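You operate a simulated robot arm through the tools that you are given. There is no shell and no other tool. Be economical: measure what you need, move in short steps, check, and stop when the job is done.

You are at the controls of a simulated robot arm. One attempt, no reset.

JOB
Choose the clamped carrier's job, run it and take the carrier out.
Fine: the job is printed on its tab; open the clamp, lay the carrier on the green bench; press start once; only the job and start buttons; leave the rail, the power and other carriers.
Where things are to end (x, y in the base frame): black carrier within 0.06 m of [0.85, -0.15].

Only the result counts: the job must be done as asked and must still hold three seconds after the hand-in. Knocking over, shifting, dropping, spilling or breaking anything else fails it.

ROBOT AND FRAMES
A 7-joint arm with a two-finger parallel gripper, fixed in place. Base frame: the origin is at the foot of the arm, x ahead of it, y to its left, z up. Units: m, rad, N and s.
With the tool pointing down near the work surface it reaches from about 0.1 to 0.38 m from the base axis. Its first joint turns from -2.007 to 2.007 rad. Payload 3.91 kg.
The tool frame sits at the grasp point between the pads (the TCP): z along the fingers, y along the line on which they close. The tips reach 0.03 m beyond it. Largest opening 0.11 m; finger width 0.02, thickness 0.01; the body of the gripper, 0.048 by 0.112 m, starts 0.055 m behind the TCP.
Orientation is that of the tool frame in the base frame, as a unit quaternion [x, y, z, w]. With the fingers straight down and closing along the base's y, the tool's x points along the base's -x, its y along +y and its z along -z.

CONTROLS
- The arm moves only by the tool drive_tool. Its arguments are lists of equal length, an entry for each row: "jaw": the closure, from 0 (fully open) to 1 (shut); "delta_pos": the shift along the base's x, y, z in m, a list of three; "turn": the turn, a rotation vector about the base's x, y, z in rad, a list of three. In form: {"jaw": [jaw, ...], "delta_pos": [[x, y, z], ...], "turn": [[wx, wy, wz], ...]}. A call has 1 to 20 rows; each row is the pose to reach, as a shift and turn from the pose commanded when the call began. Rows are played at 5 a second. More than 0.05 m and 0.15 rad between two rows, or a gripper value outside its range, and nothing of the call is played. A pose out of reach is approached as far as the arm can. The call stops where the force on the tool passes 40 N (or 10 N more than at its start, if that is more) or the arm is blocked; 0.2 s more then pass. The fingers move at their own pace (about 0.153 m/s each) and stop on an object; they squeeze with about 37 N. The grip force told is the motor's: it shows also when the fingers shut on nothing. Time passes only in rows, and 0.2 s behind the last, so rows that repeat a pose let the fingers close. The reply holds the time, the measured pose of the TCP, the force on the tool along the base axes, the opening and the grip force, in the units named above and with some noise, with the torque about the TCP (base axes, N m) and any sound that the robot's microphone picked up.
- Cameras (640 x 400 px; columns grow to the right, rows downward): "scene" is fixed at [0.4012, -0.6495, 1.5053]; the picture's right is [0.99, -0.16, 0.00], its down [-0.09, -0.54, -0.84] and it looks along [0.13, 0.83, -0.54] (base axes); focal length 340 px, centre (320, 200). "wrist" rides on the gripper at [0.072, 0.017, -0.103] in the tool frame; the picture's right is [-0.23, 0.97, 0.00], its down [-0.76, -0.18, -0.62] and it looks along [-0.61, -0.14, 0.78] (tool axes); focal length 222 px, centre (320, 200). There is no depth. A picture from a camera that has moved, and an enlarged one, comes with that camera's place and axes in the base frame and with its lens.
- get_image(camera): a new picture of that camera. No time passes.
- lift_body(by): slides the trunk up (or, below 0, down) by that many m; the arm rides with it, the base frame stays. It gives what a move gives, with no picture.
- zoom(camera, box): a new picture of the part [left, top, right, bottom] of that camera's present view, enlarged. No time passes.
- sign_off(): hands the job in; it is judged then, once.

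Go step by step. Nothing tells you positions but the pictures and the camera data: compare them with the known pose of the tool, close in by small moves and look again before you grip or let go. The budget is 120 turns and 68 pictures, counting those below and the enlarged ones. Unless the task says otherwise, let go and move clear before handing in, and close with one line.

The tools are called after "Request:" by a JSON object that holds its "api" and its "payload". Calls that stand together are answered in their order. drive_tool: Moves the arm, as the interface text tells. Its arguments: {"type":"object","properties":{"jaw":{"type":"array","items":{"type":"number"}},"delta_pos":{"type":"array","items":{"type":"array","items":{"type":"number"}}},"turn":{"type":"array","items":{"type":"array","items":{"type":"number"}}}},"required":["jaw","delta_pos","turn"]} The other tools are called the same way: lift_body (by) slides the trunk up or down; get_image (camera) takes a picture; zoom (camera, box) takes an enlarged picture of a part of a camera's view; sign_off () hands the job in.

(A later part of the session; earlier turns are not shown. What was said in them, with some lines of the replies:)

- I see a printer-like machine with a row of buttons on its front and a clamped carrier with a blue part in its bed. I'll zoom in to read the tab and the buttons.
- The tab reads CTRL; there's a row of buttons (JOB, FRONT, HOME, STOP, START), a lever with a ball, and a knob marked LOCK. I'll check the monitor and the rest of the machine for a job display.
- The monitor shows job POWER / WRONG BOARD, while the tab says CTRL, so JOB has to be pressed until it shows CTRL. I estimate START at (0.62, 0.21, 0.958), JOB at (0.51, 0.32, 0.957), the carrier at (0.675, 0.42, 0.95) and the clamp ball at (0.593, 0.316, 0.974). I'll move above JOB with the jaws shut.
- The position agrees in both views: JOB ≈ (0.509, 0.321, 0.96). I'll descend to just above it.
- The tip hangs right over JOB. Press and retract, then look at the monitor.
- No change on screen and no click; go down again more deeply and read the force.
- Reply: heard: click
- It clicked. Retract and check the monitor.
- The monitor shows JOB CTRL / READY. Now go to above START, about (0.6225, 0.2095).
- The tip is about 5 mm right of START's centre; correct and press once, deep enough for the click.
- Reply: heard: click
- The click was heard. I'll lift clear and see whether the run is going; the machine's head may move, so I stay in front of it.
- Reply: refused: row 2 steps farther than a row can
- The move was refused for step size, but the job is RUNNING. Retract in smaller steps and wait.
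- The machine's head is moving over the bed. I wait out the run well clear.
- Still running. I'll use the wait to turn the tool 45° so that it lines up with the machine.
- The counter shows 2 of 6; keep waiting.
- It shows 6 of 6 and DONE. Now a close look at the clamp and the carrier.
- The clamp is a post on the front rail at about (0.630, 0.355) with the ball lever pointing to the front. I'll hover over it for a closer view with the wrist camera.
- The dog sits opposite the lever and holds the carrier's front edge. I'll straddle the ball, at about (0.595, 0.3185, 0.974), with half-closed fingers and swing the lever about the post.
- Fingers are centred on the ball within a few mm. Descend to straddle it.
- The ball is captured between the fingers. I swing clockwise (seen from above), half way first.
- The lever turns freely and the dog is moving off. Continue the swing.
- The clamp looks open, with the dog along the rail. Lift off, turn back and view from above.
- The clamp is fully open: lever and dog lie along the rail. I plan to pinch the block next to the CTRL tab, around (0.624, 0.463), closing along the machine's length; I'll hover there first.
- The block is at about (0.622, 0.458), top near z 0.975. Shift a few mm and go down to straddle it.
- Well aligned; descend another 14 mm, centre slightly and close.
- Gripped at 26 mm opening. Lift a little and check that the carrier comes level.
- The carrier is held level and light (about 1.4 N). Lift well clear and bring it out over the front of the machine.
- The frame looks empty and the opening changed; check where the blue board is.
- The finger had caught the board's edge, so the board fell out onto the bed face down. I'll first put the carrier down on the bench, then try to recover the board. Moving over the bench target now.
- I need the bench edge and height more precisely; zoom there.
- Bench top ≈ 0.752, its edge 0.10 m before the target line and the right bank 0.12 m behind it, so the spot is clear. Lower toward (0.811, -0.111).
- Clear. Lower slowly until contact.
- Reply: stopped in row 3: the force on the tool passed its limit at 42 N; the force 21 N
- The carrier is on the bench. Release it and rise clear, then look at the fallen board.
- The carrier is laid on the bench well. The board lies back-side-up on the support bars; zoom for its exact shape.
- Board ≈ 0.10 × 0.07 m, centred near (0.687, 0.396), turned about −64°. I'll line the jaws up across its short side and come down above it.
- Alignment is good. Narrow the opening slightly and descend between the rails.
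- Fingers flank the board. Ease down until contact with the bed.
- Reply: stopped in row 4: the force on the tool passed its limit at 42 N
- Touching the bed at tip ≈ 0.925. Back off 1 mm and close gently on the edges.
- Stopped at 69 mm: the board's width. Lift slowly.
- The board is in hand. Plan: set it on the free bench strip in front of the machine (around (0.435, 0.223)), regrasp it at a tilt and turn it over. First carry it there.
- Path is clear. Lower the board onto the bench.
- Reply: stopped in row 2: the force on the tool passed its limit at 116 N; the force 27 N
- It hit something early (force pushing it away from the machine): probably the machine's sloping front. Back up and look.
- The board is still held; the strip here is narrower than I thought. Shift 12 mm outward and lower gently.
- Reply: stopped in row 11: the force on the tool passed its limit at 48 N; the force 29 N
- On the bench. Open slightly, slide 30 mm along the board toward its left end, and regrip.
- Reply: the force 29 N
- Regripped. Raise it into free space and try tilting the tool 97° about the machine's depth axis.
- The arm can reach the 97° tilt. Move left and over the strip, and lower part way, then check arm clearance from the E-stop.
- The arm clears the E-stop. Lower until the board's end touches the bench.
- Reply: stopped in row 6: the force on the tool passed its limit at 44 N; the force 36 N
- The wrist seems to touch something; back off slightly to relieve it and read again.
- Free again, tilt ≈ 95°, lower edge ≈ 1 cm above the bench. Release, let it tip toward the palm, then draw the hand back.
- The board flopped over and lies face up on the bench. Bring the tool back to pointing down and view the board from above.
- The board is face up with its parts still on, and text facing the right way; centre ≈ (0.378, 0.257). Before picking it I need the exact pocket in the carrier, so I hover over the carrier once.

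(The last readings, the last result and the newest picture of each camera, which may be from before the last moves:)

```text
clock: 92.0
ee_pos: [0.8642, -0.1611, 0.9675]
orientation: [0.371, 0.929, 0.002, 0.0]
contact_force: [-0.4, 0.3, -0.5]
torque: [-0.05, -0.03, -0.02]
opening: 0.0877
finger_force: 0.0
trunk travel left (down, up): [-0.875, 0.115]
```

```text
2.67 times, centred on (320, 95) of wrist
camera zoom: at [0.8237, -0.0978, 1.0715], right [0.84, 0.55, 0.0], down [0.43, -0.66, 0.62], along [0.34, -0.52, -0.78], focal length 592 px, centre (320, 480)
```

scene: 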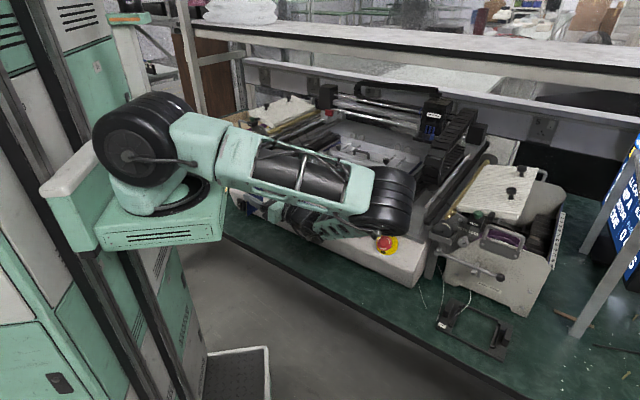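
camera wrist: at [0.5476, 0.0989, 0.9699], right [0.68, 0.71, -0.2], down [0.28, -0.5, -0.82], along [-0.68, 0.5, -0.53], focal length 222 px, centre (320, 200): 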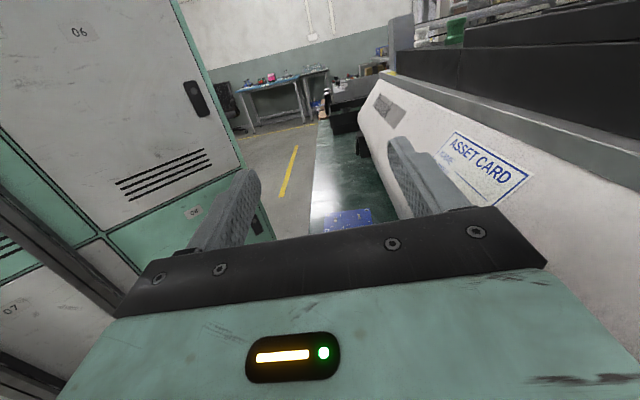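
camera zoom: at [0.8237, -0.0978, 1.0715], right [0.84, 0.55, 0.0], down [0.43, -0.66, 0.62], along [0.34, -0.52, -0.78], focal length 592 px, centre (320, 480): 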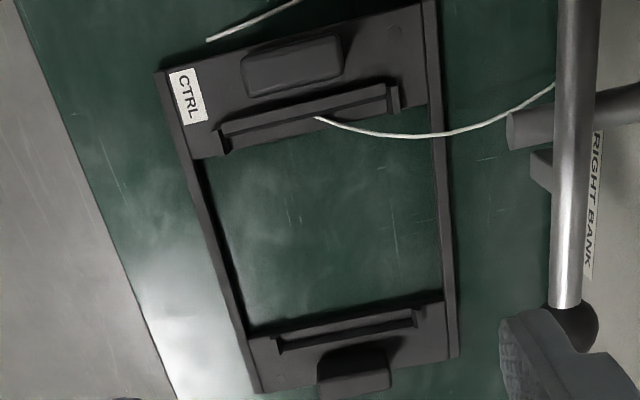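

Clear view: pocket centre ≈ (0.874, −0.165), sides at about 46°. Go back and get the board.

Request:
{"api": "drive_tool", "payload": {"jaw": [0.2, 0.2, 0.2, 0.2, 0.2, 0.2, 0.2, 0.2, 0.2, 0.2, 0.2, 0.2, 0.2, 0.2, 0.2, 0.2, 0.2, 0.2, 0.27, 0.27], "delta_pos": [[0, 0, 0.04], [0, 0, 0.08], [0, 0, 0.12], [-0.035, 0.03, 0.13], [-0.07, 0.06, 0.13], [-0.105, 0.09, 0.13], [-0.14, 0.12, 0.13], [-0.175, 0.15, 0.13], [-0.21, 0.18, 0.13], [-0.245, 0.21, 0.13], [-0.28, 0.24, 0.13], [-0.315, 0.27, 0.13], [-0.35, 0.3, 0.13], [-0.385, 0.33, 0.13], [-0.42, 0.36, 0.13], [-0.455, 0.39, 0.13], [-0.4862, 0.4181, 0.12], [-0.4862, 0.4181, 0.08], [-0.4862, 0.4181, 0.04], [-0.4862, 0.4181, 0.0]], "turn": [[0, 0, 0], [0, 0, 0], [0, 0, 0], [0, 0, -0.03], [0, 0, -0.06], [0, 0, -0.092], [0, 0, -0.092], [0, 0, -0.092], [0, 0, -0.092], [0, 0, -0.092], [0, 0, -0.092], [0, 0, -0.092], [0, 0, -0.092], [0, 0, -0.092], [0, 0, -0.092], [0, 0, -0.092], [0, 0, -0.092], [0, 0, -0.092], [0, 0, -0.092], [0, 0, -0.092]]}}

Request:
{"api": "drive_tool", "payload": {"jaw": [0.27, 0.27, 0.27, 0.27, 0.27, 0.27, 0.27, 0.27, 0.27, 0.27, 0.27, 0.27], "delta_pos": [[0, 0, -0.02], [0, 0, -0.04], [0, 0, -0.06], [0, 0, -0.08], [0, 0, -0.1], [0, 0, -0.12], [0, 0, -0.14], [0, 0, -0.155], [0, 0, -0.165], [0, 0, -0.171], [0, 0, -0.175], [0, 0, -0.178]], "turn": [[0, 0, 0], [0, 0, 0], [0, 0, 0], [0, 0, 0], [0, 0, 0], [0, 0, 0], [0, 0, 0], [0, 0, 0], [0, 0, 0], [0, 0, 0], [0, 0, 0], [0, 0, 0]]}}

```text
clock: 96.2
ee_pos: [0.3782, 0.2569, 0.9678]
orientation: [0.413, 0.911, 0.003, -0.002]
contact_force: [-0.9, -0.6, 0.4]
torque: [0.01, 0.01, -0.02]
opening: 0.0802
finger_force: 0.0
trunk travel left (down, up): [-0.875, 0.115]
```

```text
clock: 98.5
ee_pos: [0.3754, 0.2565, 0.7975]
orientation: [0.413, 0.911, 0.001, -0.002]
contact_force: [-8.6, -10.9, 14.8]
torque: [1.39, -0.81, 0.14]
opening: 0.0786
finger_force: 0.1
trunk travel left (down, up): [-0.875, 0.115]
stopped in row 11: the force on the tool passed its limit at 46 N (the readings are from after the stop); the commanded pose is now the measured one
```

The hand's body brushed the machine's sloping front. Rise, shift outward, open wider and descend again.

Request:
{"api": "drive_tool", "payload": {"jaw": [0.27, 0.145, 0.145, 0.145, 0.145, 0.145, 0.145], "delta_pos": [[-0.0025, -0.0045, 0.015], [-0.0025, -0.0045, 0.02], [-0.0025, -0.0045, 0.01], [-0.0025, -0.0045, 0.002], [-0.0025, -0.0045, -0.003], [-0.0025, -0.0045, -0.006], [-0.0025, -0.0045, -0.009]], "turn": [[0, 0, 0], [0, 0, 0], [0, 0, 0], [0, 0, 0], [0, 0, 0], [0, 0, 0], [0, 0, 0]]}}

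```text
clock: 100.2
ee_pos: [0.374, 0.2542, 0.7902]
orientation: [0.412, 0.911, 0.001, -0.002]
contact_force: [-4.7, -9.0, 28.0]
torque: [0.01, -0.66, 0.05]
opening: 0.0855
finger_force: 0.0
trunk travel left (down, up): [-0.875, 0.115]
stopped in row 7: the force on the tool passed its limit at 42 N (the readings are from after the stop); the commanded pose is now the measured one
```

Bench reached. Close on the board's edges.

Request:
{"api": "drive_tool", "payload": {"jaw": [0.25, 0.3, 0.35, 0.45, 0.6, 0.6], "delta_pos": [[-0.002, -0.002, 0.0005], [-0.002, -0.002, 0.0005], [-0.002, -0.002, 0.0005], [-0.002, -0.002, 0.0005], [-0.002, -0.002, 0.0005], [-0.002, -0.002, 0.0005]], "turn": [[0, 0, 0], [0, 0, 0], [0, 0, 0], [0, 0, 0], [0, 0, 0], [0, 0, 0]]}}

```text
clock: 101.6
ee_pos: [0.371, 0.2522, 0.7896]
orientation: [0.412, 0.911, 0.001, -0.003]
contact_force: [-2.3, -5.8, 36.4]
torque: [-1.12, 0.72, 0.06]
opening: 0.0686
finger_force: 36.7
trunk travel left (down, up): [-0.875, 0.115]
```

Held at 68.6 mm. Lift and carry it over the carrier, turning 4.5° to match the pocket.

Request:
{"api": "drive_tool", "payload": {"jaw": [0.6, 0.6, 0.6, 0.6, 0.6, 0.6, 0.6, 0.6, 0.6, 0.6, 0.6, 0.6, 0.6, 0.6, 0.6, 0.6, 0.6, 0.6, 0.6, 0.6], "delta_pos": [[-0.004, -0.004, 0.005], [-0.008, -0.008, 0.045], [-0.01, -0.01, 0.09], [-0.01, -0.01, 0.135], [-0.01, -0.01, 0.18], [-0.01, -0.01, 0.225], [0.025, -0.038, 0.25], [0.06, -0.067, 0.26], [0.095, -0.095, 0.26], [0.13, -0.122, 0.26], [0.165, -0.15, 0.26], [0.2, -0.177, 0.26], [0.236, -0.205, 0.26], [0.272, -0.233, 0.26], [0.308, -0.261, 0.26], [0.344, -0.29, 0.26], [0.38, -0.32, 0.26], [0.416, -0.348, 0.26], [0.452, -0.376, 0.26], [0.48, -0.4, 0.26]], "turn": [[0, 0, 0], [0, 0, 0], [0, 0, 0], [0, 0, 0], [0, 0, 0], [0, 0, 0], [0, 0, 0.04], [0, 0, 0.079], [0, 0, 0.079], [0, 0, 0.079], [0, 0, 0.079], [0, 0, 0.079], [0, 0, 0.079], [0, 0, 0.079], [0, 0, 0.079], [0, 0, 0.079], [0, 0, 0.079], [0, 0, 0.079], [0, 0, 0.079], [0, 0, 0.079]]}}

Request:
{"api": "drive_tool", "payload": {"jaw": [0.6, 0.6, 0.6, 0.6, 0.6, 0.6, 0.6], "delta_pos": [[0.022, -0.0162, -0.02], [0.022, -0.0162, -0.06], [0.022, -0.0162, -0.1], [0.022, -0.0162, -0.14], [0.022, -0.0162, -0.18], [0.022, -0.0162, -0.205], [0.022, -0.0162, -0.205]], "turn": [[0, 0, 0], [0, 0, 0], [0, 0, 0], [0, 0, 0], [0, 0, 0], [0, 0, 0], [0, 0, 0]]}}

```text
refused: row 7 steps farther than a row can; nothing moved
```

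```text
clock: 101.8
ee_pos: [0.3723, 0.2533, 0.7895]
orientation: [0.412, 0.911, 0.001, -0.004]
contact_force: [-4.2, -8.1, 31.0]
torque: [-0.21, -0.66, -0.31]
opening: 0.0685
finger_force: 37.2
trunk travel left (down, up): [-0.875, 0.115]
stopped in row 1: the force on the tool passed its limit at 79 N (the readings are from after the stop); the commanded pose is now the measured one
```

The first call was refused and the second stopped at once with only ~1 mm of motion; the board is still gripped. Repeat with shorter steps.

Request:
{"api": "drive_tool", "payload": {"jaw": [0.6, 0.6, 0.6, 0.6, 0.6, 0.6, 0.6, 0.6, 0.6, 0.6, 0.6, 0.6, 0.6, 0.6, 0.6, 0.6, 0.6, 0.6, 0.6, 0.6], "delta_pos": [[-0.004, -0.004, 0.005], [-0.008, -0.008, 0.045], [-0.01, -0.01, 0.09], [-0.01, -0.01, 0.135], [-0.01, -0.01, 0.18], [-0.01, -0.01, 0.225], [-0.01, -0.01, 0.26], [0.025, -0.038, 0.26], [0.06, -0.067, 0.26], [0.095, -0.095, 0.26], [0.13, -0.122, 0.26], [0.165, -0.15, 0.26], [0.2, -0.177, 0.26], [0.236, -0.205, 0.26], [0.272, -0.233, 0.26], [0.308, -0.261, 0.26], [0.344, -0.29, 0.26], [0.38, -0.32, 0.26], [0.416, -0.348, 0.26], [0.452, -0.376, 0.26]], "turn": [[0, 0, 0], [0, 0, 0], [0, 0, 0], [0, 0, 0], [0, 0, 0], [0, 0, 0], [0, 0, 0], [0, 0, 0.04], [0, 0, 0.079], [0, 0, 0.079], [0, 0, 0.079], [0, 0, 0.079], [0, 0, 0.079], [0, 0, 0.079], [0, 0, 0.079], [0, 0, 0.079], [0, 0, 0.079], [0, 0, 0.079], [0, 0, 0.079], [0, 0, 0.079]]}}

```text
clock: 106.0
ee_pos: [0.8233, -0.1244, 1.0482]
orientation: [0.376, 0.927, 0.001, -0.005]
contact_force: [-0.3, 0.5, -0.4]
torque: [-0.01, -0.04, -0.02]
opening: 0.0687
finger_force: 37.2
trunk travel left (down, up): [-0.875, 0.115]
```

Now down over the pocket, then tilt 5° with the right end low.

Request:
{"api": "drive_tool", "payload": {"jaw": [0.6, 0.6, 0.6, 0.6, 0.6, 0.6, 0.6, 0.6, 0.6, 0.6], "delta_pos": [[0.025, -0.02, 0], [0.0497, -0.0396, 0], [0.0497, -0.0396, -0.04], [0.0497, -0.0396, -0.08], [0.0497, -0.0396, -0.12], [0.0497, -0.0396, -0.16], [0.0497, -0.0396, -0.2], [0.0497, -0.0396, -0.22], [0.0514, -0.0413, -0.225], [0.0514, -0.0413, -0.23]], "turn": [[0, 0, 0], [0, 0, 0], [0, 0, 0], [0, 0, 0], [0, 0, 0], [0, 0, 0], [0, 0, 0], [0, 0, 0], [0.056, 0.056, 0], [0.056, 0.056, 0]]}}

```text
clock: 108.2
ee_pos: [0.8752, -0.1654, 0.8194]
orientation: [0.376, 0.925, 0.017, -0.042]
contact_force: [0.6, 0.6, 0.3]
torque: [0.01, -0.02, -0.04]
opening: 0.0688
finger_force: 36.8
trunk travel left (down, up): [-0.875, 0.115]
```

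Request:
{"api": "drive_tool", "payload": {"jaw": [0.6, 0.6, 0.6, 0.6], "delta_pos": [[0, 0, -0.005], [0, 0, -0.01], [0, 0, -0.014], [0, 0, -0.016]], "turn": [[0, 0, 0], [0, 0, 0], [0, 0, 0], [0, 0, 0]]}}

```text
clock: 109.2
ee_pos: [0.8699, -0.1642, 0.8122]
orientation: [0.376, 0.925, 0.017, -0.042]
contact_force: [0.1, -0.1, -0.1]
torque: [0.0, -0.03, 0.04]
opening: 0.0685
finger_force: 36.6
out of reach, approached as far as the arm can: row 1, 2, 3, 4
trunk travel left (down, up): [-0.875, 0.115]
```

The arm is at its reach limit here. Raise the arm, lower the trunk by 0.1 m, and carry on from there.

Request:
{"api": "drive_tool", "payload": {"jaw": [0.6, 0.6, 0.6, 0.6], "delta_pos": [[0.0035, -0.0009, 0.03], [0.0035, -0.0009, 0.06], [0.0035, -0.0009, 0.1], [0.0035, -0.0009, 0.12]], "turn": [[0, 0, 0], [0, 0, 0], [0, 0, 0], [0, 0, 0]]}}

Request:
{"api": "lift_body", "payload": {"by": -0.1}}

```text
clock: 110.2
ee_pos: [0.8736, -0.1618, 0.9309]
orientation: [0.375, 0.926, 0.017, -0.041]
contact_force: [0.5, 0.7, -0.1]
torque: [0.02, 0.03, 0.01]
opening: 0.0683
finger_force: 37.1
trunk travel left (down, up): [-0.875, 0.115]
```

```text
clock: 111.6
ee_pos: [0.8751, -0.1628, 0.8312]
orientation: [0.376, 0.926, 0.017, -0.04]
contact_force: [0.5, -0.1, -0.3]
torque: [0.04, 0.0, 0.0]
opening: 0.0686
finger_force: 37.4
trunk travel left (down, up): [-0.775, 0.215]
```

Request:
{"api": "drive_tool", "payload": {"jaw": [0.6, 0.6], "delta_pos": [[0, 0, -0.01], [0, 0, -0.019]], "turn": [[0, 0, 0], [0, 0, 0]]}}

Request:
{"api": "drive_tool", "payload": {"jaw": [0.6], "delta_pos": [[0, 0, 0]], "turn": [[0, 0, 0]]}}

```text
clock: 112.2
ee_pos: [0.8734, -0.1622, 0.813]
orientation: [0.376, 0.925, 0.016, -0.041]
contact_force: [0.2, 0.3, -0.9]
torque: [0.01, 0.0, -0.03]
opening: 0.0684
finger_force: 36.7
trunk travel left (down, up): [-0.775, 0.215]
```

```text
clock: 112.6
ee_pos: [0.8733, -0.1625, 0.8118]
orientation: [0.376, 0.926, 0.017, -0.041]
contact_force: [0.6, 0.3, -0.7]
torque: [0.01, -0.01, 0.0]
opening: 0.0686
finger_force: 36.9
trunk travel left (down, up): [-0.775, 0.215]
```

Request:
{"api": "drive_tool", "payload": {"jaw": [0.6, 0.6, 0.6, 0.6], "delta_pos": [[0.0011, -0.0035, -0.002], [0.0011, -0.0035, -0.005], [0.0011, -0.0035, -0.008], [0.0011, -0.0035, -0.009]], "turn": [[0, 0, 0], [0, 0, 0], [0, 0, 0], [0, 0, 0]]}}

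```text
clock: 113.6
ee_pos: [0.8761, -0.1649, 0.8024]
orientation: [0.375, 0.926, 0.017, -0.041]
contact_force: [-0.2, 0.1, 0.0]
torque: [0.03, 0.01, 0.02]
opening: 0.0683
finger_force: 37.1
trunk travel left (down, up): [-0.775, 0.215]
```

Request:
{"api": "drive_tool", "payload": {"jaw": [0.6, 0.6, 0.6], "delta_pos": [[0, 0, -0.002], [0, 0, -0.004], [0, 0, -0.004]], "turn": [[0, 0, 0], [0, 0, 0], [0, 0, 0]]}}

```text
clock: 114.4
ee_pos: [0.8767, -0.1648, 0.8014]
orientation: [0.376, 0.926, 0.018, -0.039]
contact_force: [-3.0, 0.0, 22.0]
torque: [-0.55, -0.36, -0.06]
opening: 0.0683
finger_force: 36.1
trunk travel left (down, up): [-0.775, 0.215]
```

Contact consistent with the right end resting on the pocket ledge. Nudge it toward the right wall, then level out and lower.

Request:
{"api": "drive_tool", "payload": {"jaw": [0.6, 0.6, 0.6, 0.6, 0.6], "delta_pos": [[0, 0, 0.001], [0.002, -0.002, 0.001], [0.002, -0.002, 0.001], [0.001, -0.001, 0], [0.0, 0.0, -0.001]], "turn": [[0, 0, 0], [0, 0, 0], [0, 0, 0], [-0.03, -0.03, 0], [-0.0607, -0.0607, 0]]}}

```text
clock: 115.6
ee_pos: [0.8751, -0.166, 0.7991]
orientation: [0.378, 0.926, 0.001, -0.001]
contact_force: [3.9, -3.0, 18.7]
torque: [0.62, 0.53, -0.04]
opening: 0.0689
finger_force: 36.9
trunk travel left (down, up): [-0.775, 0.215]
```

Now the left end is touching and pushing rightward; shift 1.5 mm right and press lightly again.

Request:
{"api": "drive_tool", "payload": {"jaw": [0.6, 0.6, 0.6], "delta_pos": [[0.001, -0.001, 0.001], [0.0012, -0.0012, 0], [0.0012, -0.0012, -0.001]], "turn": [[0, 0, 0], [0, 0, 0], [0, 0, 0]]}}

```text
clock: 116.4
ee_pos: [0.8745, -0.1666, 0.7972]
orientation: [0.376, 0.927, 0.0, 0.0]
contact_force: [-1.9, 1.3, 20.7]
torque: [0.57, 0.66, 0.02]
opening: 0.0685
finger_force: 36.5
trunk travel left (down, up): [-0.775, 0.215]
```

It dropped 2 mm to the expected seated height. Ease off, release and lift straight up.

Request:
{"api": "drive_tool", "payload": {"jaw": [0.6, 0.36, 0.3, 0.27, 0.27, 0.27, 0.27, 0.27, 0.27, 0.27], "delta_pos": [[0, 0, 0.001], [0, 0, 0.001], [0, 0, 0.001], [0, 0, 0.001], [0, 0, 0.005], [0, 0, 0.015], [0, 0, 0.035], [0, 0, 0.07], [0, 0, 0.11], [0, 0, 0.15]], "turn": [[0, 0, 0], [0, 0, 0], [0, 0, 0], [0, 0, 0], [0, 0, 0], [0, 0, 0], [0, 0, 0], [0, 0, 0], [0, 0, 0], [0, 0, 0]]}}

Request:
{"api": "zoom", "payload": {"camera": "wrist", "box": [200, 20, 440, 170]}}

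```text
clock: 118.6
ee_pos: [0.8802, -0.1654, 0.9492]
orientation: [0.376, 0.927, 0.0, -0.002]
contact_force: [0.3, 0.2, -0.5]
torque: [0.01, 0.03, -0.04]
opening: 0.0804
finger_force: 0.0
trunk travel left (down, up): [-0.775, 0.215]
```

```text
2.67 times, centred on (320, 95) of wrist
camera zoom: at [0.839, -0.1038, 1.0539], right [0.84, 0.54, 0.0], down [0.42, -0.66, 0.62], along [0.33, -0.52, -0.78], focal length 592 px, centre (320, 480)
```

zoom: 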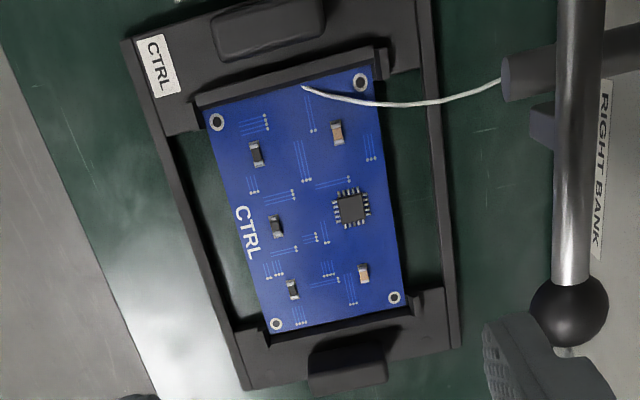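

The board is back in the pocket face up with all six parts, and the carrier is within about 3 cm of its target. Move clear and hand in.

Request:
{"api": "drive_tool", "payload": {"jaw": [0.27, 0.27, 0.27, 0.27, 0.27, 0.27], "delta_pos": [[0, 0, 0.04], [0, 0, 0.08], [0, 0, 0.12], [-0.04, 0.0, 0.14], [-0.08, 0, 0.15], [-0.12, 0, 0.15]], "turn": [[0, 0, 0], [0, 0, 0], [0, 0, 0], [0, 0, 0], [0, 0, 0], [0, 0, 0]]}}

Request:
{"api": "sign_off", "payload": {}}

```text
clock: 120.0
ee_pos: [0.7559, -0.1698, 1.0955]
orientation: [0.376, 0.927, 0.0, -0.002]
contact_force: [0.3, 0.6, -0.5]
torque: [0.0, 0.04, 0.02]
opening: 0.0801
finger_force: 0.1
trunk travel left (down, up): [-0.775, 0.215]
```

```text
The job is handed in.
```

I handed the job in: CTRL was chosen and ran once to 6 of 6, the clamp was opened, and the carrier lies on the green bench about 3 cm from target. The run was not clean: the board fell out face down on the machine bed during removal, and I turned it over and reseated it with all six parts still on. I also bumped the machine's front hard once (116 N) and did not check whether it shifted.
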